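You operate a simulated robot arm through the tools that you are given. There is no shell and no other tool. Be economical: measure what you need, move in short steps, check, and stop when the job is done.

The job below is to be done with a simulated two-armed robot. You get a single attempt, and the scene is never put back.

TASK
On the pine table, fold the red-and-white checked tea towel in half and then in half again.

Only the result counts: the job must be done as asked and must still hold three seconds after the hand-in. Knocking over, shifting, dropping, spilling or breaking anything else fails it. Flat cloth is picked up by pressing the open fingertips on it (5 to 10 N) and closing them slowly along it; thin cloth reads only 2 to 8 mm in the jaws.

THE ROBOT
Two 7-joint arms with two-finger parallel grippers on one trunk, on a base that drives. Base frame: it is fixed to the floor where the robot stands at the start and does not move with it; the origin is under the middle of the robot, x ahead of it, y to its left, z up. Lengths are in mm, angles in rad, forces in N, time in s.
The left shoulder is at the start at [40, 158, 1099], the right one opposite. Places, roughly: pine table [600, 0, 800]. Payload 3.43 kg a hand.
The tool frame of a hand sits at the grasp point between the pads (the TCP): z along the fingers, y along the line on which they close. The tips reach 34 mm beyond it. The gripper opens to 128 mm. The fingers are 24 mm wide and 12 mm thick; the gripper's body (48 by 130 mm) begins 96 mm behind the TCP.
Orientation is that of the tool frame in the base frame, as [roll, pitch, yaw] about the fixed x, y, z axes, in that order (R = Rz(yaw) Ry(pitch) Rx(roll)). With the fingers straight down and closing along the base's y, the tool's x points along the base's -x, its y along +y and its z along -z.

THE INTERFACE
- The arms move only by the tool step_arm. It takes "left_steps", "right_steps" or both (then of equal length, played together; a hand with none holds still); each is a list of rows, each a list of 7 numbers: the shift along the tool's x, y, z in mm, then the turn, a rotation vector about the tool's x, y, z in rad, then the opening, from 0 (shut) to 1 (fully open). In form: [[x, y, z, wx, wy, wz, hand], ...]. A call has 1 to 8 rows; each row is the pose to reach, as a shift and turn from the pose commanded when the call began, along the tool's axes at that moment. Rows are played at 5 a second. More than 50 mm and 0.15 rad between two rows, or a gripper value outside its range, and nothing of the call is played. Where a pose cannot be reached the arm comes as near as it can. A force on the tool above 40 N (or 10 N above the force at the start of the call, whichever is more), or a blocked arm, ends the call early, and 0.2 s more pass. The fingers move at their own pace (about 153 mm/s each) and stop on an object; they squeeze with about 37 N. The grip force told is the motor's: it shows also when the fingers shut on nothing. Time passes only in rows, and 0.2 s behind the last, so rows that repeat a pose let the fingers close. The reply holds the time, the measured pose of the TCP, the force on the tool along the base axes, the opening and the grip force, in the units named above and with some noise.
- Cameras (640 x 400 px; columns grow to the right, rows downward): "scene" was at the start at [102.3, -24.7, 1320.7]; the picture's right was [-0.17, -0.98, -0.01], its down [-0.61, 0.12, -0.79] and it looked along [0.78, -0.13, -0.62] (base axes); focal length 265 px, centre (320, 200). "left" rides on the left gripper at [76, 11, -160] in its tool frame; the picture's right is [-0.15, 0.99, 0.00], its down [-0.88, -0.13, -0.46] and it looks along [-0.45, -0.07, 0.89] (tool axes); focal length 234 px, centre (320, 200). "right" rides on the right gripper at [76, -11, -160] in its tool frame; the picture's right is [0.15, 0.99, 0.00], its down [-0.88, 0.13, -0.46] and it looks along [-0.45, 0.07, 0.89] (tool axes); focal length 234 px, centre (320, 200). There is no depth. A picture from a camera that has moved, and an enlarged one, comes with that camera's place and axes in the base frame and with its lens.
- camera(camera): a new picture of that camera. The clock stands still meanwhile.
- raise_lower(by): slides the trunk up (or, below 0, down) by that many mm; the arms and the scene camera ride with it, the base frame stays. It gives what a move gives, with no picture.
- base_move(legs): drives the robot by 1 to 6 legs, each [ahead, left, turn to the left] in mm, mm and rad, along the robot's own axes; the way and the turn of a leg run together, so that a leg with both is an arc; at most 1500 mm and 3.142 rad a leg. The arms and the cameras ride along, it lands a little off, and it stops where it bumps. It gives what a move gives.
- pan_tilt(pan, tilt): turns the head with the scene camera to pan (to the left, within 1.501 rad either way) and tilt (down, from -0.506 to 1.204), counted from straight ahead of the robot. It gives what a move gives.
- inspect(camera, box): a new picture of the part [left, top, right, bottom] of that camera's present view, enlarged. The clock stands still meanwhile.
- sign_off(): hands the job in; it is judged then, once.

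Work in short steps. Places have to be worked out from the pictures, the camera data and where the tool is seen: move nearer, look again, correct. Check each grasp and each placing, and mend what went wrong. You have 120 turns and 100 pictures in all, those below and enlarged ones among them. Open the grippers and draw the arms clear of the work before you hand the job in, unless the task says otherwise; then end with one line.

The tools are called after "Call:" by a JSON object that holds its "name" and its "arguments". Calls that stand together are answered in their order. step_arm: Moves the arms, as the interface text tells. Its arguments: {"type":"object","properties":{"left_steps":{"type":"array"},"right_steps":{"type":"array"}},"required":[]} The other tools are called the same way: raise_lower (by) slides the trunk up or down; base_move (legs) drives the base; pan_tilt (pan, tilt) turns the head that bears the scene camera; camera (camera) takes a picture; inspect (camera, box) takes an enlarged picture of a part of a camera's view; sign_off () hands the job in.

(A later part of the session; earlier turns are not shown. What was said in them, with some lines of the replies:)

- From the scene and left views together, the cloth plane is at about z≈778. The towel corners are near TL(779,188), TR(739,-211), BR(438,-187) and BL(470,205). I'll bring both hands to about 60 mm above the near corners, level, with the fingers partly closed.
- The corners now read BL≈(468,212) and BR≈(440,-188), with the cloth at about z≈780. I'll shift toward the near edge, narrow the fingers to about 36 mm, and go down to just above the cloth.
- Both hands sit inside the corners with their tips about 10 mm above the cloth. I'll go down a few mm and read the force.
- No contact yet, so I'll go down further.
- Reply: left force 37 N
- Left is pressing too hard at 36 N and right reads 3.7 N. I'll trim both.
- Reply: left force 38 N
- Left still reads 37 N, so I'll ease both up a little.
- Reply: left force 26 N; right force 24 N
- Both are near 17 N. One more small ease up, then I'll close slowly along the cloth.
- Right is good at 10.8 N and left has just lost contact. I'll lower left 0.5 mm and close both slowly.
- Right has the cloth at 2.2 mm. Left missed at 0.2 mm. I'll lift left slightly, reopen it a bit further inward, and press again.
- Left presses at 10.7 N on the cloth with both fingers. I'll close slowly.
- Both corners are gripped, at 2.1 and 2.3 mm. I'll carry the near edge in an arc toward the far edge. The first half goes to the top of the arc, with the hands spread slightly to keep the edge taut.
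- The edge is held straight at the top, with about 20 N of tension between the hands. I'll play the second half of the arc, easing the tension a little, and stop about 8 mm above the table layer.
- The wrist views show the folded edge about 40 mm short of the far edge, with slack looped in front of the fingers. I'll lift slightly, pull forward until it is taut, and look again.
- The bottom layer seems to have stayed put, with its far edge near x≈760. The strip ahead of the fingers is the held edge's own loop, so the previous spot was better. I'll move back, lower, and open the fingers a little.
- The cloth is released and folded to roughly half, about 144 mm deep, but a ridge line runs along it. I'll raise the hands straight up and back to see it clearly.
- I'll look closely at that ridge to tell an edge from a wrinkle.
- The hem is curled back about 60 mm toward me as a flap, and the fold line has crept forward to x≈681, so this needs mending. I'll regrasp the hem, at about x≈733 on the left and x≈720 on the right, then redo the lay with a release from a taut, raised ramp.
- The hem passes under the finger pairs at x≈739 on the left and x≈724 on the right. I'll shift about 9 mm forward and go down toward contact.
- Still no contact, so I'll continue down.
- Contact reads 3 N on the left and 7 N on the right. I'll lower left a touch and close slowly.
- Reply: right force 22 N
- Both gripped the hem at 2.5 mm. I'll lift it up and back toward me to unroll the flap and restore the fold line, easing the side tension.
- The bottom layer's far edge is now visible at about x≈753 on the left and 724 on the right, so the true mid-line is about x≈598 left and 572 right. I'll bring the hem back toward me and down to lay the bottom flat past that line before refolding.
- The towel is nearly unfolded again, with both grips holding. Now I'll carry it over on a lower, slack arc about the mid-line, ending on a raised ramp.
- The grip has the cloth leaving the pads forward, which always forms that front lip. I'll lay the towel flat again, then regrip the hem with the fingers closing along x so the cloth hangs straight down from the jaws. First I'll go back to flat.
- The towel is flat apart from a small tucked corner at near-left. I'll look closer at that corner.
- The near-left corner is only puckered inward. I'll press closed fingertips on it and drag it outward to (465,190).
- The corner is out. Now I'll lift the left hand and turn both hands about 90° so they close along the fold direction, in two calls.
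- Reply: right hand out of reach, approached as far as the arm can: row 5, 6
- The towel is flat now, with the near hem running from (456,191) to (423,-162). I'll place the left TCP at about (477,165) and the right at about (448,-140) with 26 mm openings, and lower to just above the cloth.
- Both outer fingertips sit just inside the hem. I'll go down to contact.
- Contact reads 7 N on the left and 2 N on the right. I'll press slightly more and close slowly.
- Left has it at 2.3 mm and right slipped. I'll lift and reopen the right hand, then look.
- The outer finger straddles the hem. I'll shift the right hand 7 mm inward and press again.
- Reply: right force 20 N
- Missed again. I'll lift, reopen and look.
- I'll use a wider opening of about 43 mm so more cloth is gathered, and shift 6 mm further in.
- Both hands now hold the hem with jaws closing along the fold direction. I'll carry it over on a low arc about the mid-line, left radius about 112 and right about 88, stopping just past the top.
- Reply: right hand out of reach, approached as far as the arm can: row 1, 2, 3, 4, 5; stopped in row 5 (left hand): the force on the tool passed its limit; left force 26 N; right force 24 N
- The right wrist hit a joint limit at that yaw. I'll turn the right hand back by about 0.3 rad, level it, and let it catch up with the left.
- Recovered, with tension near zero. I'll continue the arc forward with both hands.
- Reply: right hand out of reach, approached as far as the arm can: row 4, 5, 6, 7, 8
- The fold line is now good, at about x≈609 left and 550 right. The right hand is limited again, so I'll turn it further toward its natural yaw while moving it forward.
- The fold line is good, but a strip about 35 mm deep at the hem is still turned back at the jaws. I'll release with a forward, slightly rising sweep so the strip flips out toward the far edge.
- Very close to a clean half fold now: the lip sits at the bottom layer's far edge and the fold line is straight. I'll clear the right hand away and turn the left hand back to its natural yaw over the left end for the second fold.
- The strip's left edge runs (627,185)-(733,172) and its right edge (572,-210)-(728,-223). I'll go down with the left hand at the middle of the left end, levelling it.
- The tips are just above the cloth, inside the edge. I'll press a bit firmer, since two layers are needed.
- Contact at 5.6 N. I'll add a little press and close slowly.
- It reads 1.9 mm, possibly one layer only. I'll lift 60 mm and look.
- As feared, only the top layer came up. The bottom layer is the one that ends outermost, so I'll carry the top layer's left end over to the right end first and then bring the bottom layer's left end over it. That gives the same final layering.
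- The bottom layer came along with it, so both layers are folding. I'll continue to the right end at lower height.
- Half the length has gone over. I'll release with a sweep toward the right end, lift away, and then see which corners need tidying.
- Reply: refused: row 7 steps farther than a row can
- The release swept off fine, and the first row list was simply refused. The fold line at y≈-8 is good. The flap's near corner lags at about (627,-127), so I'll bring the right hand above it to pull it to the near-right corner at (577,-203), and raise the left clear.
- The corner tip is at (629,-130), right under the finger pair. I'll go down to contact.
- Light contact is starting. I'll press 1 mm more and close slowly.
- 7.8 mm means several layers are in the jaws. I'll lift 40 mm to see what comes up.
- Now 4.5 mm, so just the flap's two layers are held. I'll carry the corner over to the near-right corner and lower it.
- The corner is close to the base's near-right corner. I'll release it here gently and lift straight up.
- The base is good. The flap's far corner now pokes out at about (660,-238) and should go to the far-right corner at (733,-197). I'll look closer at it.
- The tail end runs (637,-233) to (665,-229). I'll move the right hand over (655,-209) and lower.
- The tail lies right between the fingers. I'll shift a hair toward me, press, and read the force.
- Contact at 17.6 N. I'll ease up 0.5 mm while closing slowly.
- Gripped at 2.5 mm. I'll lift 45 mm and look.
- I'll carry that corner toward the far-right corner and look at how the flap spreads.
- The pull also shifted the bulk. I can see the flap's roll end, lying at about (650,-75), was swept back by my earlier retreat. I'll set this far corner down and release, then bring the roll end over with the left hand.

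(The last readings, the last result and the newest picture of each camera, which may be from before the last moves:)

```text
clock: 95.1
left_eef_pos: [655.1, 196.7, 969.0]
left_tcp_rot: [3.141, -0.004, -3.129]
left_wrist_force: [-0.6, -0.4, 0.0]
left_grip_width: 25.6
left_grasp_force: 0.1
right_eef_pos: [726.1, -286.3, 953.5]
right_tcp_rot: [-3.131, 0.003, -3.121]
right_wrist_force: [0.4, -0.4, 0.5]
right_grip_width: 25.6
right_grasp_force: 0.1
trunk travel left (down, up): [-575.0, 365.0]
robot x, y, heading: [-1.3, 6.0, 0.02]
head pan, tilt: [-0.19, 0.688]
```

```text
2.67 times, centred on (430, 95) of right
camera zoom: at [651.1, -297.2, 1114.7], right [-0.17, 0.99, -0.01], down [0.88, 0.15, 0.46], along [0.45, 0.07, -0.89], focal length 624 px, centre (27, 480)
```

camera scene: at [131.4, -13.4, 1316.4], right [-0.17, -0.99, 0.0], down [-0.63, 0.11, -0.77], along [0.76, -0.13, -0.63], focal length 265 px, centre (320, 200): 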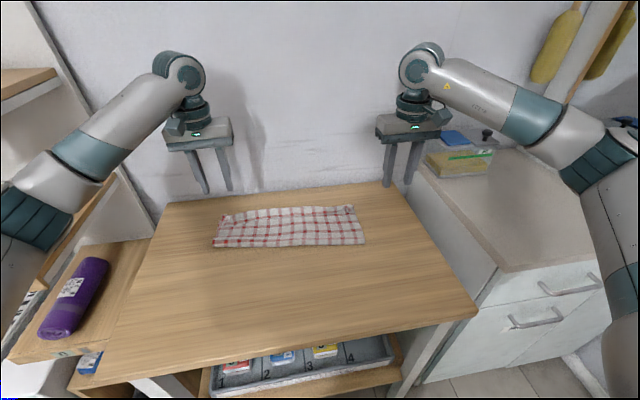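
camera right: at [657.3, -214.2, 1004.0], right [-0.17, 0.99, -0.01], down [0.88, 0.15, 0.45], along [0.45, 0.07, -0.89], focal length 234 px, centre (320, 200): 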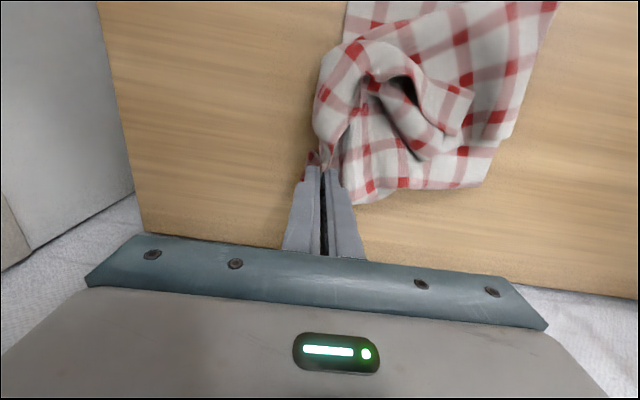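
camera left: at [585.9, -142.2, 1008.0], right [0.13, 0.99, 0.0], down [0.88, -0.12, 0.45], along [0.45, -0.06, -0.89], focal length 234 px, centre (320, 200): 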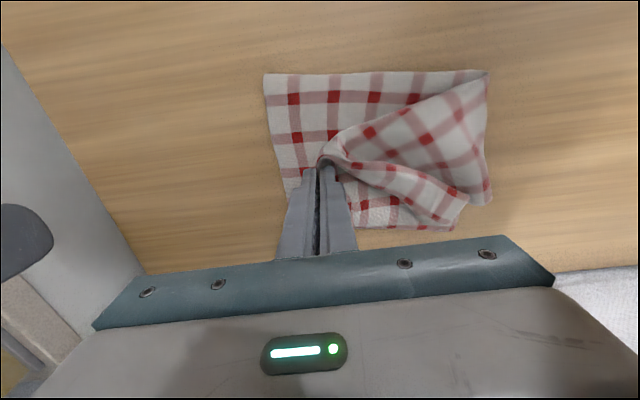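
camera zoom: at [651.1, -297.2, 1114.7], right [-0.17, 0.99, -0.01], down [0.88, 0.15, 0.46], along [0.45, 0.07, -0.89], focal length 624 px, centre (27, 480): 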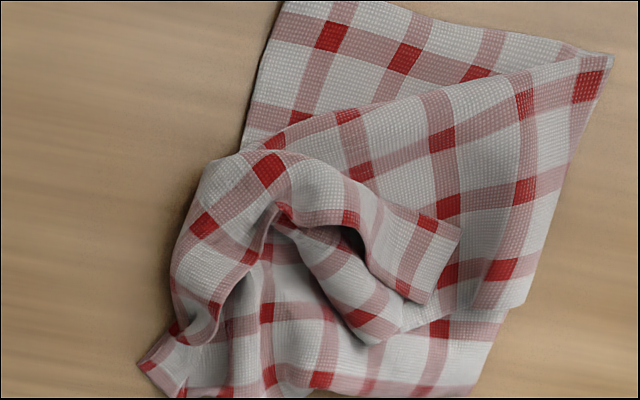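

The fold line has crept right, so the flap is now about 90 mm too long and doubled back on itself. I'll pick up the strip end at about (658,-100) with the left hand and unroll the flap back to the left to redo this fold cleanly. First I'll position above it, with the right hand moving off.

Call:
{"name": "step_arm", "arguments": {"left_steps": [[0, -46, 0, 0, 0, 0, 0.34], [1, -92, 0, 0, 0, 0, 0.34], [1, -138, 0, 0, 0, 0, 0.34], [2, -184, 0, 0, 0, 0, 0.34], [2, -230, 10, 0, 0, 0, 0.34], [3, -276, 25, 0, 0, 0, 0.34], [3, -322, 40, 0, 0, 0, 0.34], [3, -325, 85, 0, 0, 0, 0.34]], "right_steps": [[15, -5, -5, 0, 0, 0, 0.2], [30, -10, -10, 0, 0, 0, 0.2], [45, -15, -10, 0, 0, 0, 0.2], [60, -20, -10, 0, 0, 0, 0.2], [75, -25, -10, 0, 0, 0, 0.2], [90, -30, -10, 0, 0, 0, 0.2], [100, -35, -10, 0, 0, 0, 0.2], [100, -40, -10, 0, 0, 0, 0.2]]}}

Call:
{"name": "camera", "arguments": {"camera": "left"}}

```text
clock: 96.9
left_eef_pos: [660.1, -126.9, 880.3]
left_tcp_rot: [3.141, -0.005, -3.13]
left_wrist_force: [0.9, 0.1, 0.0]
left_grip_width: 43.6
left_grasp_force: 0.0
right_eef_pos: [628.9, -326.9, 962.7]
right_tcp_rot: [-3.13, -0.002, -3.12]
right_wrist_force: [0.5, 1.0, 0.3]
right_grip_width: 25.8
right_grasp_force: 0.1
trunk travel left (down, up): [-575.0, 365.0]
robot x, y, heading: [0.8, 4.3, 0.017]
head pan, tilt: [-0.19, 0.688]
```

```text
15 pictures are left
camera left: at [583.6, -117.2, 1041.6], right [0.13, 0.99, 0.0], down [0.88, -0.12, 0.45], along [0.45, -0.06, -0.89], focal length 234 px, centre (320, 200)
```

left: 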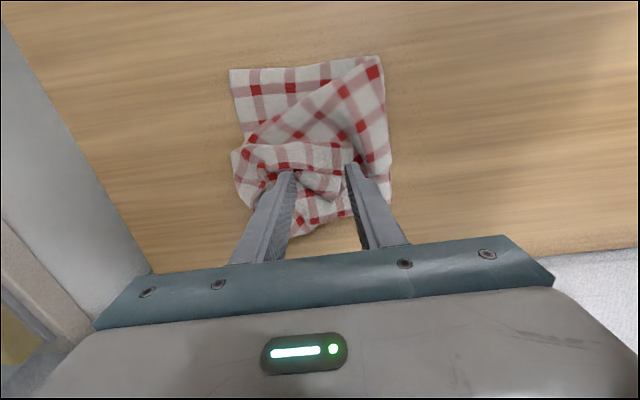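

The strip end is at about (668,-102). I'll shift 12 mm right and 6 mm forward, and lower onto it.

Call:
{"name": "step_arm", "arguments": {"left_steps": [[-3, -6, 15, 0, 0, 0, 0.34], [-6, -12, 30, 0, 0, 0, 0.34], [-6, -12, 42, 0, 0, 0, 0.34], [-6, -12, 50, 0, 0, 0, 0.34], [-6, -12, 54, 0, 0, 0, 0.34], [-6, -12, 54, 0, 0, 0, 0.34]]}}

```text
clock: 98.3
left_eef_pos: [663.2, -137.7, 827.2]
left_tcp_rot: [3.139, -0.002, -3.129]
left_wrist_force: [-0.6, -0.8, -0.5]
left_grip_width: 43.5
left_grasp_force: 0.1
right_eef_pos: [628.3, -329.2, 963.5]
right_tcp_rot: [-3.13, 0.0, -3.122]
right_wrist_force: [0.6, 0.2, -0.7]
right_grip_width: 25.7
right_grasp_force: 0.2
trunk travel left (down, up): [-575.0, 365.0]
robot x, y, heading: [-2.7, 3.4, 0.018]
head pan, tilt: [-0.19, 0.688]
```

I'll go a little lower and close slowly.

Call:
{"name": "step_arm", "arguments": {"left_steps": [[0, 0, 2, 0, 0, 0, 0.34], [0, 0, 4, 0, 0, 0, 0.32], [0, 0, 4.5, 0, 0, 0, 0.27], [0, 0, 4.5, 0, 0, 0, 0.22], [0, 0, 4.5, 0, 0, 0, 0.16], [0, 0, 4.5, 0, 0, 0, 0.1], [0, 0, 4.5, 0, 0, 0, 0], [0, 0, 4.5, 0, 0, 0, 0]]}}

```text
clock: 100.1
left_eef_pos: [662.7, -139.3, 822.2]
left_tcp_rot: [3.139, -0.003, -3.129]
left_wrist_force: [-0.1, 2.2, 2.0]
left_grip_width: 2.2
left_grasp_force: 37.2
right_eef_pos: [627.5, -328.6, 964.0]
right_tcp_rot: [-3.129, -0.002, -3.119]
right_wrist_force: [-0.9, 0.1, 0.7]
right_grip_width: 25.7
right_grasp_force: 0.0
trunk travel left (down, up): [-575.0, 365.0]
robot x, y, heading: [1.4, 1.1, 0.023]
head pan, tilt: [-0.19, 0.688]
```

Gripped at 2.2 mm. I'll lift it high and swing it left, unrolling the flap.

Call:
{"name": "step_arm", "arguments": {"left_steps": [[0, 0, -30, 0, 0, 0, 0], [0, 5, -65, 0, 0, 0, 0], [0, 15, -100, 0, 0, 0, 0], [0, 45, -125, 0, 0, 0, 0], [0, 85, -135, 0, 0, 0, 0], [0, 125, -135, 0, 0, 0, 0], [-3, 165, -125, 0, 0, 0, 0], [-5, 200, -105, 0, 0, 0, 0]]}}

Call:
{"name": "inspect", "arguments": {"camera": "scene", "box": [190, 150, 382, 270]}}

```text
clock: 101.9
left_eef_pos: [665.0, 61.6, 928.6]
left_tcp_rot: [-3.141, -0.005, -3.133]
left_wrist_force: [0.4, -0.4, 0.0]
left_grip_width: 2.2
left_grasp_force: 36.7
right_eef_pos: [628.0, -328.5, 964.5]
right_tcp_rot: [-3.13, 0.001, -3.12]
right_wrist_force: [0.5, 0.5, 0.0]
right_grip_width: 25.9
right_grasp_force: 0.0
trunk travel left (down, up): [-575.0, 365.0]
robot x, y, heading: [-1.3, 4.2, 0.018]
head pan, tilt: [-0.19, 0.688]
```

```text
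3.33 times, centred on (286, 210) of scene
camera zoom: at [131.7, -12.2, 1316.4], right [-0.17, -0.99, 0.0], down [-0.63, 0.11, -0.77], along [0.76, -0.13, -0.63], focal length 883 px, centre (433, 167)
```

zoom: 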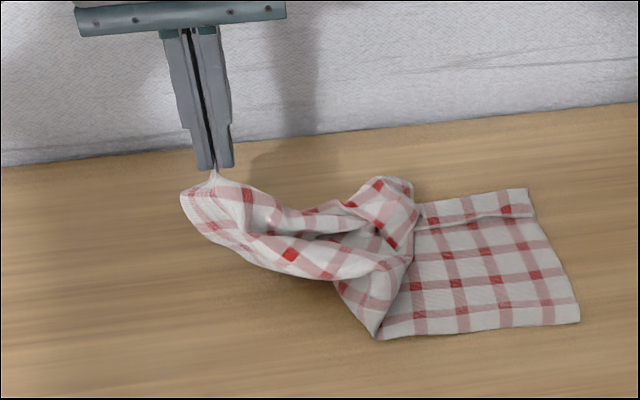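

The right half is still neatly half-folded. I'll continue pulling the left end out to about (680,148) and down to straighten it.

Call:
{"name": "step_arm", "arguments": {"left_steps": [[-4, 20, 5, 0, 0, 0, 0], [-8, 40, 15, 0, 0, 0, 0], [-12, 60, 35, 0, 0, 0, 0], [-15, 75, 60, 0, 0, 0, 0], [-17, 88, 85, 0, 0, 0, 0], [-17, 92, 100, 0, 0, 0, 0], [-17, 92, 100, 0, 0, 0, 0]]}}

Call:
{"name": "inspect", "arguments": {"camera": "scene", "box": [190, 150, 382, 270]}}

Call:
{"name": "camera", "arguments": {"camera": "left"}}

```text
clock: 103.5
left_eef_pos: [682.1, 154.5, 830.1]
left_tcp_rot: [3.14, -0.003, -3.129]
left_wrist_force: [0.2, -0.8, -0.7]
left_grip_width: 2.5
left_grasp_force: 36.8
right_eef_pos: [627.4, -328.5, 963.8]
right_tcp_rot: [-3.13, 0.0, -3.121]
right_wrist_force: [0.0, -0.2, -0.7]
right_grip_width: 25.4
right_grasp_force: 0.1
trunk travel left (down, up): [-575.0, 365.0]
robot x, y, heading: [-0.2, 4.0, 0.015]
head pan, tilt: [-0.19, 0.688]
```

```text
3.33 times, centred on (286, 210) of scene
camera zoom: at [131.3, -13.6, 1316.4], right [-0.17, -0.99, 0.0], down [-0.62, 0.11, -0.77], along [0.76, -0.13, -0.63], focal length 883 px, centre (433, 167)
```

zoom: 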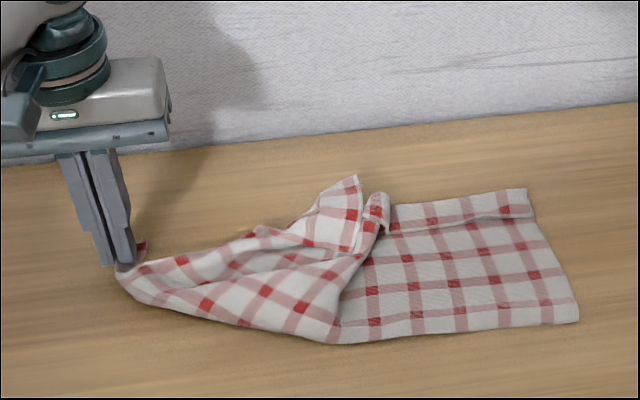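

```text
12 pictures are left
camera left: at [606.4, 163.6, 991.5], right [0.13, 0.99, 0.0], down [0.88, -0.12, 0.45], along [0.45, -0.06, -0.89], focal length 234 px, centre (320, 200)
```

left: 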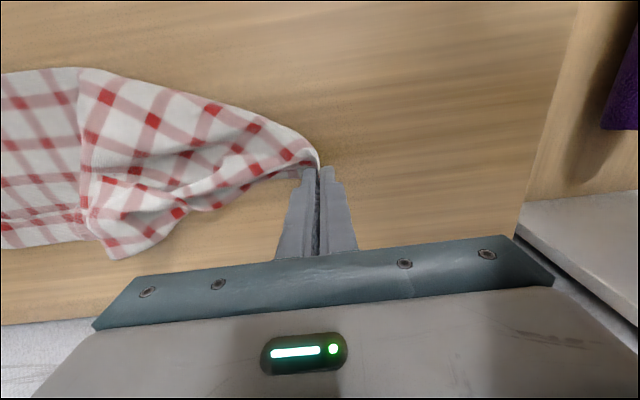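

The left hand now holds the crease corner, with the far corner lagging on top. I'll carry this crease corner on a high arc to the near-right base corner at about (566,-204), with the right hand pulled out of the way. First call to past the top of the arc.

Call:
{"name": "step_arm", "arguments": {"left_steps": [[2, -6, -18, 0, 0, 0, 0], [7.4, -23, -48, 0, 0, 0, 0], [16, -50, -74, 0, 0, 0, 0], [28, -85, -94, 0, 0, 0, 0], [41, -126, -107, 0, 0, 0, 0], [55.5, -170, -111, 0, 0, 0, 0], [70, -214, -107, 0, 0, 0, 0], [83, -255, -94, 0, 0, 0, 0]], "right_steps": [[0, -10, -5, 0, 0, 0, 0.34], [0, -20, -10, 0, 0, 0, 0.34], [0, -30, -15, 0, 0, 0, 0.34], [0, -40, -15, 0, 0, 0, 0.34], [0, -50, -15, 0, 0, 0, 0.34], [0, -60, -15, 0, 0, 0, 0.34], [0, -70, -15, 0, 0, 0, 0.34], [0, -80, -15, 0, 0, 0, 0.34]]}}

Call:
{"name": "step_arm", "arguments": {"left_steps": [[11.5, -35, 20, 0, 0, 0, 0], [20, -62, 46, 0, 0, 0, 0], [26, -79, 70, 0, 0, 0, 0], [28, -85, 84, 0, 0, 0, 0], [28, -85, 84, 0, 0, 0, 0]]}}

Call:
{"name": "inspect", "arguments": {"camera": "scene", "box": [230, 160, 390, 260]}}

```text
clock: 105.3
left_eef_pos: [603.7, -103.7, 920.0]
left_tcp_rot: [3.138, -0.002, -3.128]
left_wrist_force: [0.4, 0.7, -0.2]
left_grip_width: 2.2
left_grasp_force: 37.1
right_eef_pos: [628.8, -411.0, 980.0]
right_tcp_rot: [-3.131, 0.001, -3.12]
right_wrist_force: [-0.3, -0.1, -0.5]
right_grip_width: 43.5
right_grasp_force: 0.0
trunk travel left (down, up): [-575.0, 365.0]
robot x, y, heading: [-2.2, 5.9, 0.019]
head pan, tilt: [-0.19, 0.688]
```

```text
clock: 106.5
left_eef_pos: [574.4, -187.1, 837.4]
left_tcp_rot: [3.14, -0.004, -3.129]
left_wrist_force: [-0.3, -0.2, -0.4]
left_grip_width: 2.1
left_grasp_force: 36.5
right_eef_pos: [629.4, -407.3, 980.7]
right_tcp_rot: [-3.131, 0.0, -3.12]
right_wrist_force: [0.6, -0.2, -0.8]
right_grip_width: 43.3
right_grasp_force: 0.1
trunk travel left (down, up): [-575.0, 365.0]
robot x, y, heading: [-2.6, 4.4, 0.016]
head pan, tilt: [-0.19, 0.688]
```

```text
4.00 times, centred on (310, 210) of scene
camera zoom: at [131.2, -13.4, 1316.4], right [-0.17, -0.99, 0.0], down [-0.62, 0.11, -0.77], along [0.76, -0.13, -0.63], focal length 1060 px, centre (360, 160)
```

zoom: 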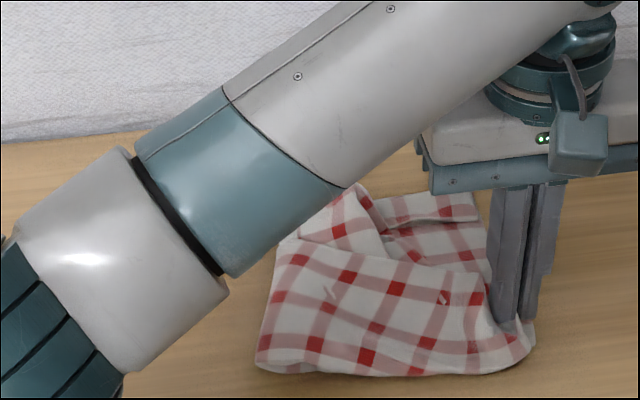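

The near corner and near fold line (y≈-22) are now right. Only the far corner lags, near (718,-118). I'll set this corner down, release, and lift straight up.

Call:
{"name": "step_arm", "arguments": {"left_steps": [[0, -4, 8, 0, 0, 0, 0], [0, -6, 14, 0, 0, 0, 0], [0, -6, 14, 0, 0, 0, 0.12], [0, -6, 14, 0, 0, 0, 0.15], [0, -6, -20, 0, 0, 0, 0.15], [0, -6, -65, 0, 0, 0, 0.15], [0, 0, -110, 0, 0, 0, 0.15], [-15, 35, -130, 0, 0, 0, 0.15]]}}

```text
clock: 108.3
left_eef_pos: [589.7, -150.7, 969.0]
left_tcp_rot: [-3.142, -0.004, -3.13]
left_wrist_force: [0.2, 0.0, 0.6]
left_grip_width: 19.0
left_grasp_force: 0.0
right_eef_pos: [629.7, -405.8, 980.2]
right_tcp_rot: [-3.127, 0.0, -3.122]
right_wrist_force: [-0.9, 0.4, -0.7]
right_grip_width: 43.6
right_grasp_force: 0.1
trunk travel left (down, up): [-575.0, 365.0]
robot x, y, heading: [-4.8, 1.0, 0.02]
head pan, tilt: [-0.19, 0.688]
```

Now I'll move the left hand over the far corner for a look.

Call:
{"name": "step_arm", "arguments": {"left_steps": [[-40, 18, 0, 0, 0, 0, 0.34], [-80, 36, 10, 0, 0, 0, 0.34], [-115, 50, 40, 0, 0, 0, 0.34], [-125, 55, 80, 0, 0, 0, 0.34], [-125, 55, 80, 0, 0, 0, 0.34]]}}

Call:
{"name": "camera", "arguments": {"camera": "left"}}

Call:
{"name": "inspect", "arguments": {"camera": "scene", "box": [254, 175, 382, 255]}}

```text
clock: 109.5
left_eef_pos: [714.6, -93.7, 886.8]
left_tcp_rot: [3.139, -0.002, -3.131]
left_wrist_force: [-0.3, -0.6, -0.3]
left_grip_width: 43.2
left_grasp_force: 0.0
right_eef_pos: [628.5, -408.7, 980.1]
right_tcp_rot: [-3.13, 0.001, -3.122]
right_wrist_force: [0.0, -0.2, 0.0]
right_grip_width: 43.6
right_grasp_force: 0.1
trunk travel left (down, up): [-575.0, 365.0]
robot x, y, heading: [-2.6, 2.2, 0.017]
head pan, tilt: [-0.19, 0.688]
```

```text
10 pictures are left
camera left: at [638.7, -84.7, 1048.4], right [0.13, 0.99, 0.0], down [0.88, -0.12, 0.45], along [0.45, -0.06, -0.89], focal length 234 px, centre (320, 200)
```

left: 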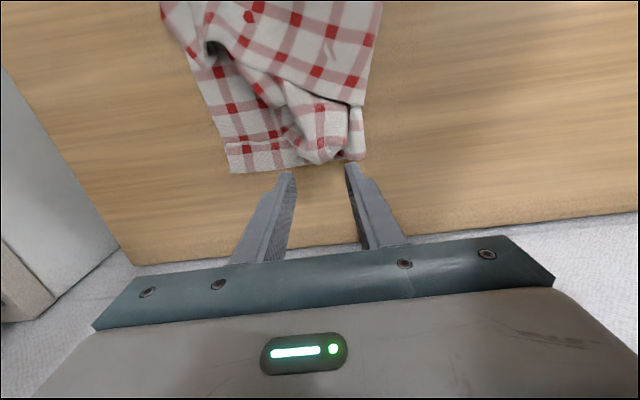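

```text
5.00 times, centred on (318, 215) of scene
camera zoom: at [130.7, -13.8, 1316.5], right [-0.17, -0.99, 0.0], down [-0.62, 0.11, -0.77], along [0.76, -0.13, -0.63], focal length 1324 px, centre (330, 125)
```

zoom: 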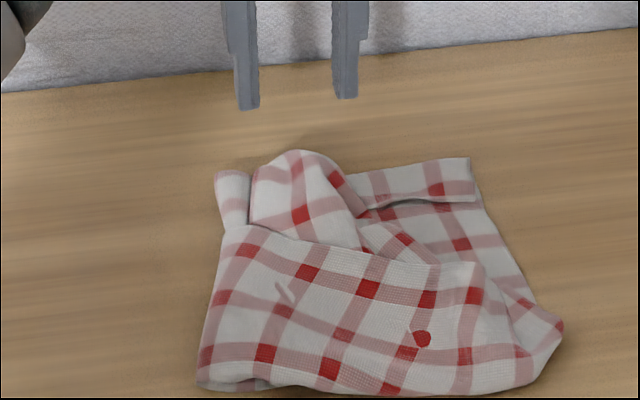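

Only the far part of the flap is bunched, as a lump near (698,-88). I'll straddle that lump with the left fingers just above the base layers and close.

Call:
{"name": "step_arm", "arguments": {"left_steps": [[7, 2, 18, 0, 0, 0, 0.4], [15, 3, 36, 0, 0, 0, 0.4], [15, 3, 50, 0, 0, 0, 0.4], [15, 3, 58, 0, 0, 0, 0.4], [15, 3, 58, 0, 0, 0, 0.25], [15, 3, 58, 0, 0, 0, 0.12], [15, 3, 58, 0, 0, 0, 0], [15, 3, 58, 0, 0, 0, 0]]}}

```text
clock: 111.3
left_eef_pos: [699.1, -92.5, 831.2]
left_tcp_rot: [3.139, -0.004, -3.13]
left_wrist_force: [-0.3, -0.1, 3.1]
left_grip_width: 5.0
left_grasp_force: 36.8
right_eef_pos: [630.0, -408.1, 982.0]
right_tcp_rot: [-3.13, 0.0, -3.121]
right_wrist_force: [-0.2, 0.6, 0.1]
right_grip_width: 43.8
right_grasp_force: 0.1
trunk travel left (down, up): [-575.0, 365.0]
robot x, y, heading: [-5.7, 1.3, 0.016]
head pan, tilt: [-0.19, 0.688]
```

It's holding two or more layers at 5.0 mm. I'll lift and carry toward the far-right, then look.

Call:
{"name": "step_arm", "arguments": {"left_steps": [[0, 0, -25, 0, 0, 0, 0], [0, -5, -50, 0, 0, 0, 0], [-4, -25, -62, 0, 0, 0, 0], [-8, -45, -64, 0, 0, 0, 0], [-12, -65, -60, 0, 0, 0, 0], [-16, -80, -50, 0, 0, 0, 0], [-16, -80, -50, 0, 0, 0, 0]]}}

Call:
{"name": "inspect", "arguments": {"camera": "scene", "box": [254, 175, 382, 255]}}

```text
clock: 112.9
left_eef_pos: [707.0, -157.0, 889.9]
left_tcp_rot: [3.136, -0.006, 3.131]
left_wrist_force: [-0.4, 0.6, 0.2]
left_grip_width: 4.8
left_grasp_force: 37.0
left hand out of reach, approached as far as the arm can: row 5, 6, 7
right_eef_pos: [629.2, -407.9, 979.8]
right_tcp_rot: [-3.131, -0.002, -3.121]
right_wrist_force: [0.8, -0.1, -0.3]
right_grip_width: 43.3
right_grasp_force: 0.0
trunk travel left (down, up): [-575.0, 365.0]
robot x, y, heading: [-1.4, 2.0, 0.019]
head pan, tilt: [-0.19, 0.688]
```

```text
5.00 times, centred on (318, 215) of scene
camera zoom: at [131.1, -13.7, 1316.4], right [-0.17, -0.99, 0.0], down [-0.62, 0.11, -0.77], along [0.76, -0.13, -0.63], focal length 1324 px, centre (330, 125)
```

zoom: 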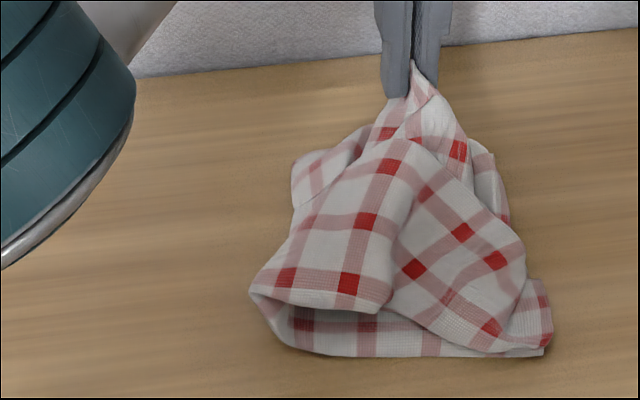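

The left arm's reach ends here. I'll lower it in place, release, and finish with the right hand from its own side.

Call:
{"name": "step_arm", "arguments": {"left_steps": [[0, 0, 15, 0, 0, 0, 0], [0, 0, 30, 0, 0, 0, 0], [0, 0, 45, 0, 0, 0, 0], [0, 0, 56, 0, 0, 0, 0], [0, 0, 58, 0, 0, 0, 0.15], [0, 0, 58, 0, 0, 0, 0.2], [0, 0, 20, 0, 0, 0, 0.2], [0, 0, -25, 0, 0, 0, 0.2]]}}

Call:
{"name": "step_arm", "arguments": {"left_steps": [[0, 10, -35, 0, 0, 0, 0.2], [10, 50, -50, 0, 0, 0, 0.2], [20, 95, -50, 0, 0, 0, 0.2], [20, 140, -50, 0, 0, 0, 0.2], [20, 185, -50, 0, 0, 0, 0.2], [20, 230, -50, 0, 0, 0, 0.2], [20, 275, -50, 0, 0, 0, 0.2]]}}

Call:
{"name": "inspect", "arguments": {"camera": "scene", "box": [254, 175, 382, 255]}}

```text
clock: 114.7
left_eef_pos: [704.2, -157.2, 915.5]
left_tcp_rot: [3.141, -0.003, -3.13]
left_wrist_force: [-0.2, -0.3, 0.0]
left_grip_width: 25.5
left_grasp_force: 0.0
right_eef_pos: [629.8, -407.6, 980.6]
right_tcp_rot: [-3.129, 0.004, -3.12]
right_wrist_force: [-0.2, 0.3, 0.0]
right_grip_width: 43.4
right_grasp_force: 0.0
trunk travel left (down, up): [-575.0, 365.0]
robot x, y, heading: [-6.1, 2.9, 0.018]
head pan, tilt: [-0.19, 0.688]
```

```text
clock: 116.3
left_eef_pos: [681.9, 119.1, 962.8]
left_tcp_rot: [3.141, -0.005, -3.133]
left_wrist_force: [-0.2, 1.0, 1.1]
left_grip_width: 25.5
left_grasp_force: 0.0
right_eef_pos: [629.6, -407.5, 981.7]
right_tcp_rot: [-3.128, 0.0, -3.12]
right_wrist_force: [-0.1, 0.1, -1.2]
right_grip_width: 43.6
right_grasp_force: 0.0
trunk travel left (down, up): [-575.0, 365.0]
robot x, y, heading: [-2.7, 1.7, 0.013]
head pan, tilt: [-0.19, 0.688]
```

```text
5.00 times, centred on (318, 215) of scene
camera zoom: at [131.1, -11.5, 1316.4], right [-0.17, -0.99, 0.0], down [-0.62, 0.11, -0.77], along [0.76, -0.13, -0.63], focal length 1324 px, centre (330, 125)
```

zoom: 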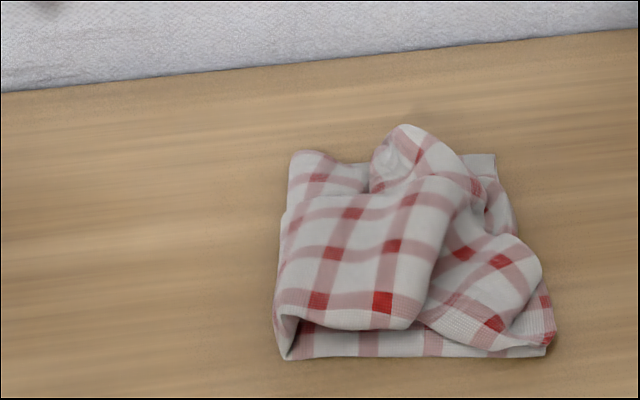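

The fold line has crept to y≈-64 with slack in the flap. I'll take hold of the flap's outer layer near (640,-124) with the left hand and slide it low to the left by about 105 mm. That moves the fold line to about y≈-10 and takes out the slack.

Call:
{"name": "step_arm", "arguments": {"left_steps": [[8, -41, 0, 0, 0, 0, 0.34], [15, -82, 0, 0, 0, 0, 0.34], [23, -123, 5, 0, 0, 0, 0.34], [30, -164, 20, 0, 0, 0, 0.34], [38, -204, 40, 0, 0, 0, 0.34], [45, -243, 60, 0, 0, 0, 0.34], [45, -243, 100, 0, 0, 0, 0.34], [45, -243, 125, 0, 0, 0, 0.34]]}}

Call:
{"name": "step_arm", "arguments": {"left_steps": [[0, 0, 6, 0, 0, 0, 0.34], [0, 0, 11, 0, 0, 0, 0.34], [0, 0, 14, 0, 0, 0, 0.34], [0, 0, 14, 0, 0, 0, 0.34]]}}

Call:
{"name": "camera", "arguments": {"camera": "left"}}

```text
clock: 118.1
left_eef_pos: [639.7, -125.5, 839.4]
left_tcp_rot: [3.139, -0.004, -3.128]
left_wrist_force: [-0.2, -0.2, 0.3]
left_grip_width: 43.3
left_grasp_force: 0.0
right_eef_pos: [630.1, -410.0, 979.5]
right_tcp_rot: [-3.131, 0.001, -3.122]
right_wrist_force: [-0.3, -0.9, -0.5]
right_grip_width: 43.8
right_grasp_force: 0.0
trunk travel left (down, up): [-575.0, 365.0]
robot x, y, heading: [-2.2, 2.3, 0.019]
head pan, tilt: [-0.19, 0.688]
```

```text
clock: 119.1
left_eef_pos: [640.6, -126.6, 826.5]
left_tcp_rot: [3.14, -0.002, -3.13]
left_wrist_force: [-0.1, -0.8, 2.9]
left_grip_width: 43.1
left_grasp_force: 0.1
right_eef_pos: [628.6, -408.2, 980.1]
right_tcp_rot: [-3.129, -0.002, -3.121]
right_wrist_force: [0.7, -0.5, 0.3]
right_grip_width: 43.1
right_grasp_force: 0.0
trunk travel left (down, up): [-575.0, 365.0]
robot x, y, heading: [1.8, 1.0, 0.02]
head pan, tilt: [-0.19, 0.688]
```

```text
6 pictures are left
camera left: at [564.8, -116.8, 987.6], right [0.13, 0.99, 0.0], down [0.88, -0.12, 0.45], along [0.45, -0.06, -0.89], focal length 234 px, centre (320, 200)
```

left: 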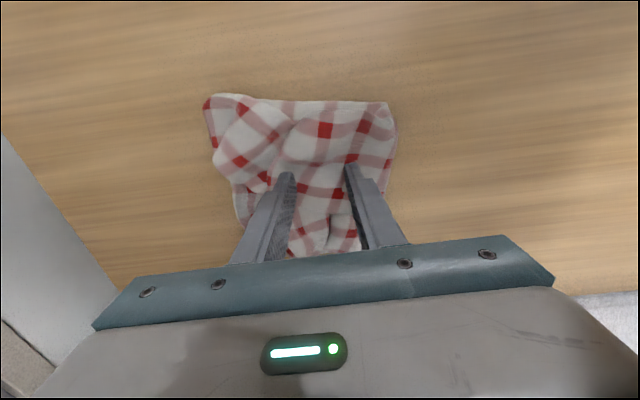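

Already touching the flap at 2.9 N with cloth under both fingers. I'll close here gently.

Call:
{"name": "step_arm", "arguments": {"left_steps": [[0, 0, 0.5, 0, 0, 0, 0.28], [0, 0, 0.5, 0, 0, 0, 0.22], [0, 0, 0.5, 0, 0, 0, 0.16], [0, 0, 0.5, 0, 0, 0, 0.1], [0, 0, 0.5, 0, 0, 0, 0.04], [0, 0, 0.5, 0, 0, 0, 0], [0, 0, 0.5, 0, 0, 0, 0]]}}

```text
clock: 120.7
left_eef_pos: [638.7, -126.2, 825.9]
left_tcp_rot: [3.141, -0.004, -3.131]
left_wrist_force: [1.0, -2.0, 8.2]
left_grip_width: 3.1
left_grasp_force: 37.0
right_eef_pos: [628.0, -408.7, 980.3]
right_tcp_rot: [-3.129, 0.002, -3.121]
right_wrist_force: [-0.3, -0.4, 0.4]
right_grip_width: 43.7
right_grasp_force: 0.0
trunk travel left (down, up): [-575.0, 365.0]
robot x, y, heading: [-7.0, 5.1, 0.019]
head pan, tilt: [-0.19, 0.688]
```

Holding at 3.1 mm. I'll slide low to the left by about 100 mm.

Call:
{"name": "step_arm", "arguments": {"left_steps": [[0, 5, -10, 0, 0, 0, 0], [-1, 20, -16, 0, 0, 0, 0], [-3, 36, -18, 0, 0, 0, 0], [-5, 52, -18, 0, 0, 0, 0], [-6, 68, -14, 0, 0, 0, 0], [-8, 84, -8, 0, 0, 0, 0], [-9, 100, -2, 0, 0, 0, 0], [-9, 100, 0, 0, 0, 0, 0]]}}

Call:
{"name": "inspect", "arguments": {"camera": "scene", "box": [240, 165, 384, 255]}}

```text
clock: 122.5
left_eef_pos: [648.3, -26.0, 826.3]
left_tcp_rot: [3.14, -0.001, -3.127]
left_wrist_force: [1.3, -1.4, 10.6]
left_grip_width: 3.3
left_grasp_force: 37.3
right_eef_pos: [628.5, -408.8, 981.2]
right_tcp_rot: [-3.13, 0.002, -3.12]
right_wrist_force: [0.1, -0.1, -0.7]
right_grip_width: 43.4
right_grasp_force: 0.1
trunk travel left (down, up): [-575.0, 365.0]
robot x, y, heading: [-3.0, 0.8, 0.015]
head pan, tilt: [-0.19, 0.688]
```

```text
4.44 times, centred on (312, 210) of scene
camera zoom: at [130.2, -14.1, 1316.7], right [-0.17, -0.99, 0.0], down [-0.62, 0.11, -0.77], along [0.76, -0.13, -0.63], focal length 1177 px, centre (356, 156)
```

zoom: 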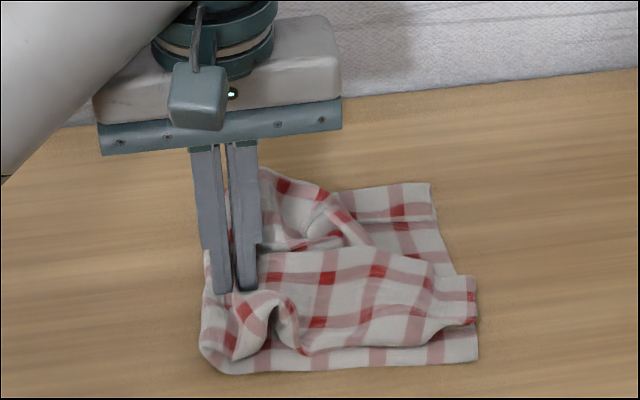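

The flap has spread and the fold line is at about y≈0, with the flap's right end lying on the base's right end. I'll release and lift straight up.

Call:
{"name": "step_arm", "arguments": {"left_steps": [[0, 0, 0, 0, 0, 0, 0.12], [0, 0, 0, 0, 0, 0, 0.15], [0, 0, -20, 0, 0, 0, 0.15], [0, 0, -60, 0, 0, 0, 0.15], [0, 0, -100, 0, 0, 0, 0.15], [0, 40, -130, 0, 0, 0, 0.15], [0, 80, -140, 0, 0, 0, 0.15], [0, 125, -140, 0, 0, 0, 0.15]]}}

Call:
{"name": "inspect", "arguments": {"camera": "scene", "box": [262, 185, 358, 245]}}

```text
clock: 124.3
left_eef_pos: [646.2, 99.9, 964.2]
left_tcp_rot: [-3.141, -0.003, -3.129]
left_wrist_force: [1.1, 1.0, -0.1]
left_grip_width: 19.1
left_grasp_force: 0.0
right_eef_pos: [629.7, -407.2, 981.6]
right_tcp_rot: [-3.129, 0.002, -3.121]
right_wrist_force: [-0.8, 1.3, 0.3]
right_grip_width: 43.4
right_grasp_force: 0.1
trunk travel left (down, up): [-575.0, 365.0]
robot x, y, heading: [-0.6, 2.0, 0.019]
head pan, tilt: [-0.19, 0.688]
```

```text
6.67 times, centred on (310, 215) of scene
camera zoom: at [131.1, -11.3, 1316.4], right [-0.17, -0.99, 0.0], down [-0.62, 0.11, -0.77], along [0.76, -0.13, -0.63], focal length 1766 px, centre (387, 100)
```

zoom: 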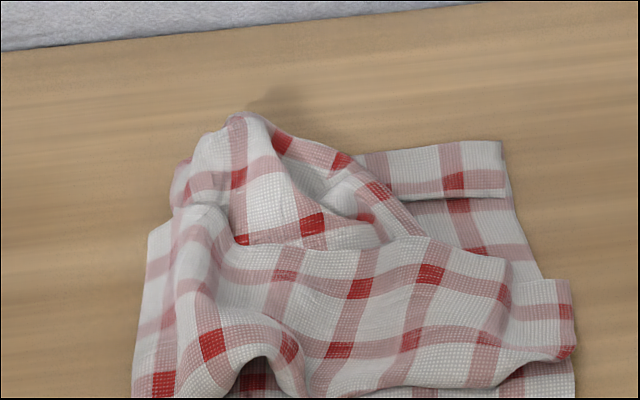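

Near half is well laid. The flap's far corner is at about (725,-62) and should go about 100 mm right. I'll bring the right hand above it, with the left moving away.

Call:
{"name": "step_arm", "arguments": {"left_steps": [[0, 20, 0, 0, 0, 0, 0.15], [0, 40, 0, 0, 0, 0, 0.15], [0, 60, 0, 0, 0, 0, 0.15], [0, 80, 0, 0, 0, 0, 0.15], [0, 100, 0, 0, 0, 0, 0.15], [0, 110, 0, 0, 0, 0, 0.15], [0, 120, 0, 0, 0, 0, 0.15], [0, 120, 0, 0, 0, 0, 0.15]], "right_steps": [[-12, 42, 0, 0, 0, 0, 0.4], [-24, 84, 0, 0, 0, 0, 0.4], [-36, 126, 0, 0, 0, 0, 0.4], [-48, 168, 0, 0, 0, 0, 0.4], [-60, 210, 5, 0, 0, 0, 0.4], [-72, 252, 10, 0, 0, 0, 0.4], [-84, 294, 20, 0, 0, 0, 0.4], [-95, 333, 40, 0, 0, 0, 0.4]]}}

Call:
{"name": "step_arm", "arguments": {"right_steps": [[0, 0, 30, 0, 0, 0, 0.4], [0, 0, 60, 0, 0, 0, 0.4], [0, 0, 85, 0, 0, 0, 0.4], [0, 0, 85, 0, 0, 0, 0.4]]}}

Call:
{"name": "camera", "arguments": {"camera": "right"}}

```text
clock: 126.1
left_eef_pos: [648.3, 219.4, 965.0]
left_tcp_rot: [3.141, -0.006, -3.128]
left_wrist_force: [-0.1, 0.4, -0.4]
left_grip_width: 19.4
left_grasp_force: 0.1
right_eef_pos: [717.3, -74.0, 933.1]
right_tcp_rot: [-3.13, 0.0, -3.121]
right_wrist_force: [-0.8, -0.6, -1.0]
right_grip_width: 51.1
right_grasp_force: 0.0
trunk travel left (down, up): [-575.0, 365.0]
robot x, y, heading: [-4.9, 1.6, 0.017]
head pan, tilt: [-0.19, 0.688]
```

```text
clock: 127.1
left_eef_pos: [645.9, 219.5, 965.0]
left_tcp_rot: [3.14, -0.004, -3.129]
left_wrist_force: [-0.4, -0.8, 0.4]
left_grip_width: 19.4
left_grasp_force: 0.1
right_eef_pos: [716.2, -75.2, 851.9]
right_tcp_rot: [-3.13, 0.0, -3.119]
right_wrist_force: [-0.1, -0.3, 0.0]
right_grip_width: 51.4
right_grasp_force: 0.0
trunk travel left (down, up): [-575.0, 365.0]
robot x, y, heading: [-2.9, 0.8, 0.02]
head pan, tilt: [-0.19, 0.688]
```

```text
3 pictures are left
camera right: at [641.0, -86.2, 1011.8], right [-0.17, 0.99, -0.01], down [0.88, 0.15, 0.45], along [0.45, 0.07, -0.89], focal length 234 px, centre (320, 200)
```

right: 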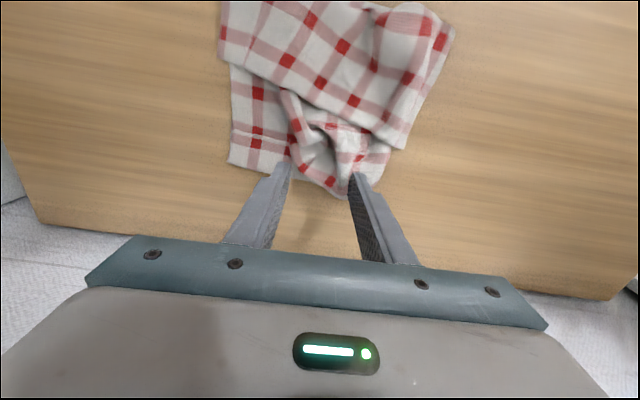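

The lump's tip lies right between the fingers. I'll lower and close on it.

Call:
{"name": "step_arm", "arguments": {"right_steps": [[0, 0, 10, 0, 0, 0, 0.4], [0, 0, 20, 0, 0, 0, 0.4], [0, 0, 25, 0, 0, 0, 0.4], [0, 0, 25, 0, 0, 0, 0.28], [0, 0, 25, 0, 0, 0, 0.16], [0, 0, 25, 0, 0, 0, 0.06], [0, 0, 25, 0, 0, 0, 0], [0, 0, 25, 0, 0, 0, 0]]}}

```text
clock: 128.9
left_eef_pos: [646.9, 220.0, 966.0]
left_tcp_rot: [3.139, -0.004, -3.129]
left_wrist_force: [-0.2, -0.4, -0.7]
left_grip_width: 19.1
left_grasp_force: 0.0
right_eef_pos: [717.4, -76.4, 827.2]
right_tcp_rot: [-3.13, 0.002, -3.12]
right_wrist_force: [0.2, 0.8, 3.9]
right_grip_width: 2.8
right_grasp_force: 37.2
trunk travel left (down, up): [-575.0, 365.0]
robot x, y, heading: [-1.5, 2.4, 0.02]
head pan, tilt: [-0.19, 0.688]
```

Gripped at 2.8 mm. I'll carry it low to the right by about 85 mm, set it down and release.

Call:
{"name": "step_arm", "arguments": {"right_steps": [[0, -6, -14, 0, 0, 0, 0], [-2, -25, -18, 0, 0, 0, 0], [-4, -45, -18, 0, 0, 0, 0], [-6, -65, -14, 0, 0, 0, 0], [-8, -82, -6, 0, 0, 0, 0], [-8, -88, 2, 0, 0, 0, 0], [-8, -88, 4, 0, 0, 0, 0.12], [-8, -88, 4, 0, 0, 0, 0.15]]}}

Call:
{"name": "step_arm", "arguments": {"right_steps": [[0, 0, -20, 0, 0, 0, 0.15], [0, 0, -60, 0, 0, 0, 0.15], [0, 0, -100, 0, 0, 0, 0.15], [0, -40, -125, 0, 0, 0, 0.15], [0, -85, -130, 0, 0, 0, 0.15], [0, -130, -130, 0, 0, 0, 0.15]]}}

Call:
{"name": "inspect", "arguments": {"camera": "scene", "box": [246, 170, 374, 250]}}

```text
clock: 130.7
left_eef_pos: [646.5, 219.8, 965.7]
left_tcp_rot: [3.139, -0.003, -3.129]
left_wrist_force: [-0.1, -0.3, 0.0]
left_grip_width: 19.1
left_grasp_force: 0.0
right_eef_pos: [726.2, -164.0, 823.8]
right_tcp_rot: [-3.131, 0.0, -3.121]
right_wrist_force: [0.0, -0.2, -0.2]
right_grip_width: 19.2
right_grasp_force: 0.0
trunk travel left (down, up): [-575.0, 365.0]
robot x, y, heading: [-6.3, 3.0, 0.013]
head pan, tilt: [-0.19, 0.688]
```

```text
clock: 132.1
left_eef_pos: [644.9, 217.8, 966.4]
left_tcp_rot: [3.138, -0.004, -3.13]
left_wrist_force: [-0.4, 0.1, 0.3]
left_grip_width: 19.3
left_grasp_force: 0.1
right_eef_pos: [733.6, -294.1, 953.1]
right_tcp_rot: [-3.132, -0.001, -3.121]
right_wrist_force: [-0.2, -0.3, 0.4]
right_grip_width: 19.3
right_grasp_force: 0.1
trunk travel left (down, up): [-575.0, 365.0]
robot x, y, heading: [-2.6, 2.1, 0.017]
head pan, tilt: [-0.19, 0.688]
```

```text
5.00 times, centred on (310, 210) of scene
camera zoom: at [131.1, -14.7, 1316.4], right [-0.17, -0.99, 0.0], down [-0.62, 0.11, -0.77], along [0.76, -0.13, -0.63], focal length 1324 px, centre (370, 150)
```

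zoom: 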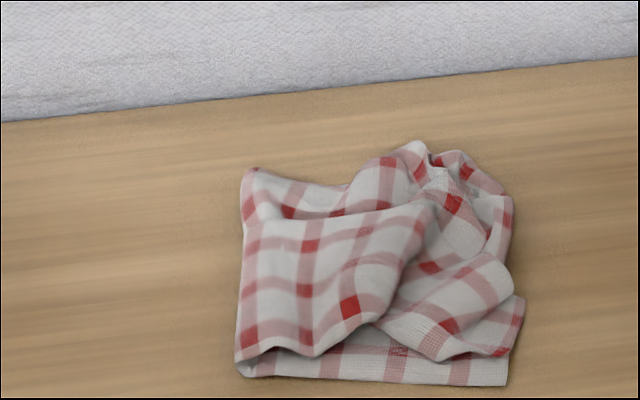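

The towel is now a compact stack of about 145 × 160 mm, with the flap over the base, both grippers open and both arms clear. I'll take one overall look before handing in.

Call:
{"name": "camera", "arguments": {"camera": "scene"}}

```text
1 pictures are left
camera scene: at [131.1, -14.7, 1316.4], right [-0.17, -0.99, 0.0], down [-0.62, 0.11, -0.77], along [0.76, -0.13, -0.63], focal length 265 px, centre (320, 200)
```

scene: 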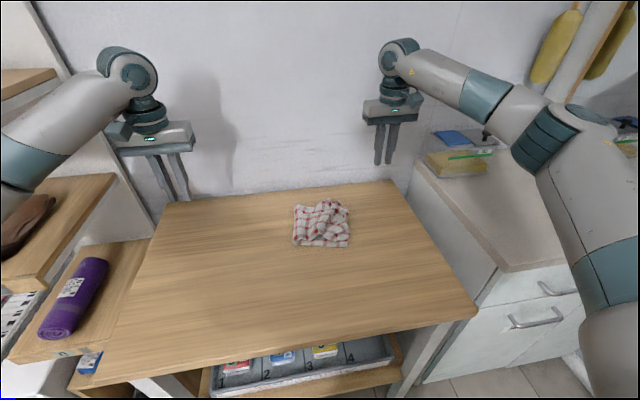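

Nothing else has been disturbed. I'll pat down the highest lump once with closed right fingers, straight down and up.

Call:
{"name": "step_arm", "arguments": {"right_steps": [[4, 38, 0, 0, 0, 0, 0], [8, 76, 0, 0, 0, 0, 0], [12, 114, 20, 0, 0, 0, 0], [15, 150, 45, 0, 0, 0, 0], [15, 150, 85, 0, 0, 0, 0], [15, 150, 115, 0, 0, 0, 0], [15, 150, 127, 0, 0, 0, 0], [15, 150, 130, 0, 0, 0, 0]]}}

Call:
{"name": "step_arm", "arguments": {"right_steps": [[0, 0, 0, 0, 0, 0, 0], [0, 0, -20, 0, 0, 0, 0], [0, 0, -60, 0, 0, 0, 0], [0, 0, -100, 0, 0, 0, 0], [0, -40, -130, 0, 0, 0, 0.15], [0, -85, -130, 0, 0, 0, 0.3], [0, -130, -130, 0, 0, 0, 0.3], [0, -170, -130, 0, 0, 0, 0.3]]}}

Call:
{"name": "inspect", "arguments": {"camera": "scene", "box": [246, 170, 374, 250]}}

```text
clock: 133.9
left_eef_pos: [645.3, 219.0, 965.5]
left_tcp_rot: [3.14, -0.003, -3.131]
left_wrist_force: [0.1, -0.8, 0.3]
left_grip_width: 19.3
left_grasp_force: 0.0
right_eef_pos: [710.4, -144.9, 823.3]
right_tcp_rot: [-3.129, 0.002, -3.12]
right_wrist_force: [-0.8, -0.1, 4.9]
right_grip_width: 0.1
right_grasp_force: 32.9
trunk travel left (down, up): [-575.0, 365.0]
robot x, y, heading: [-2.0, 2.2, 0.017]
head pan, tilt: [-0.19, 0.688]
```

```text
clock: 135.7
left_eef_pos: [646.2, 219.0, 964.9]
left_tcp_rot: [3.138, -0.003, -3.13]
left_wrist_force: [0.0, 0.7, 0.3]
left_grip_width: 19.3
left_grasp_force: 0.1
right_eef_pos: [715.7, -312.4, 955.2]
right_tcp_rot: [-3.131, -0.001, -3.12]
right_wrist_force: [-0.7, 0.0, 0.0]
right_grip_width: 38.1
right_grasp_force: 0.0
trunk travel left (down, up): [-575.0, 365.0]
robot x, y, heading: [2.0, 5.1, 0.019]
head pan, tilt: [-0.19, 0.688]
```

```text
5.00 times, centred on (310, 210) of scene
camera zoom: at [131.1, -14.6, 1316.4], right [-0.17, -0.99, 0.0], down [-0.62, 0.11, -0.77], along [0.76, -0.13, -0.63], focal length 1324 px, centre (370, 150)
```

zoom: 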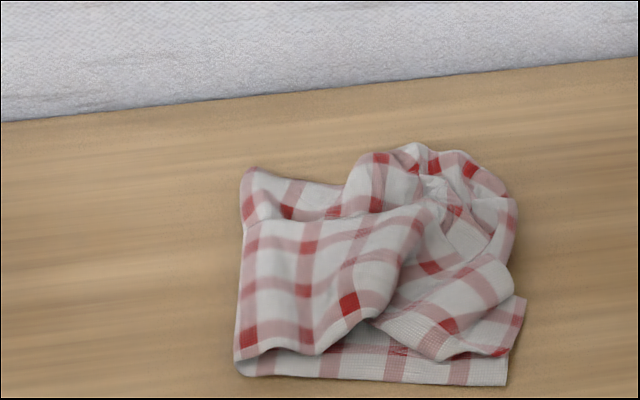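

The towel is a compact quarter-size stack. Both grippers are open and clear, so I'm handing in.

Call:
{"name": "sign_off", "arguments": {}}

```text
The job is handed in.
```

I folded the towel in half and in half again, but the second fold is rough: the upper flap is wrinkled and its edges don't line up with the layers below. The stack is about 145 × 160 mm. Nothing else looked moved in the last overall picture, and I handed in with both grippers open and both arms clear.
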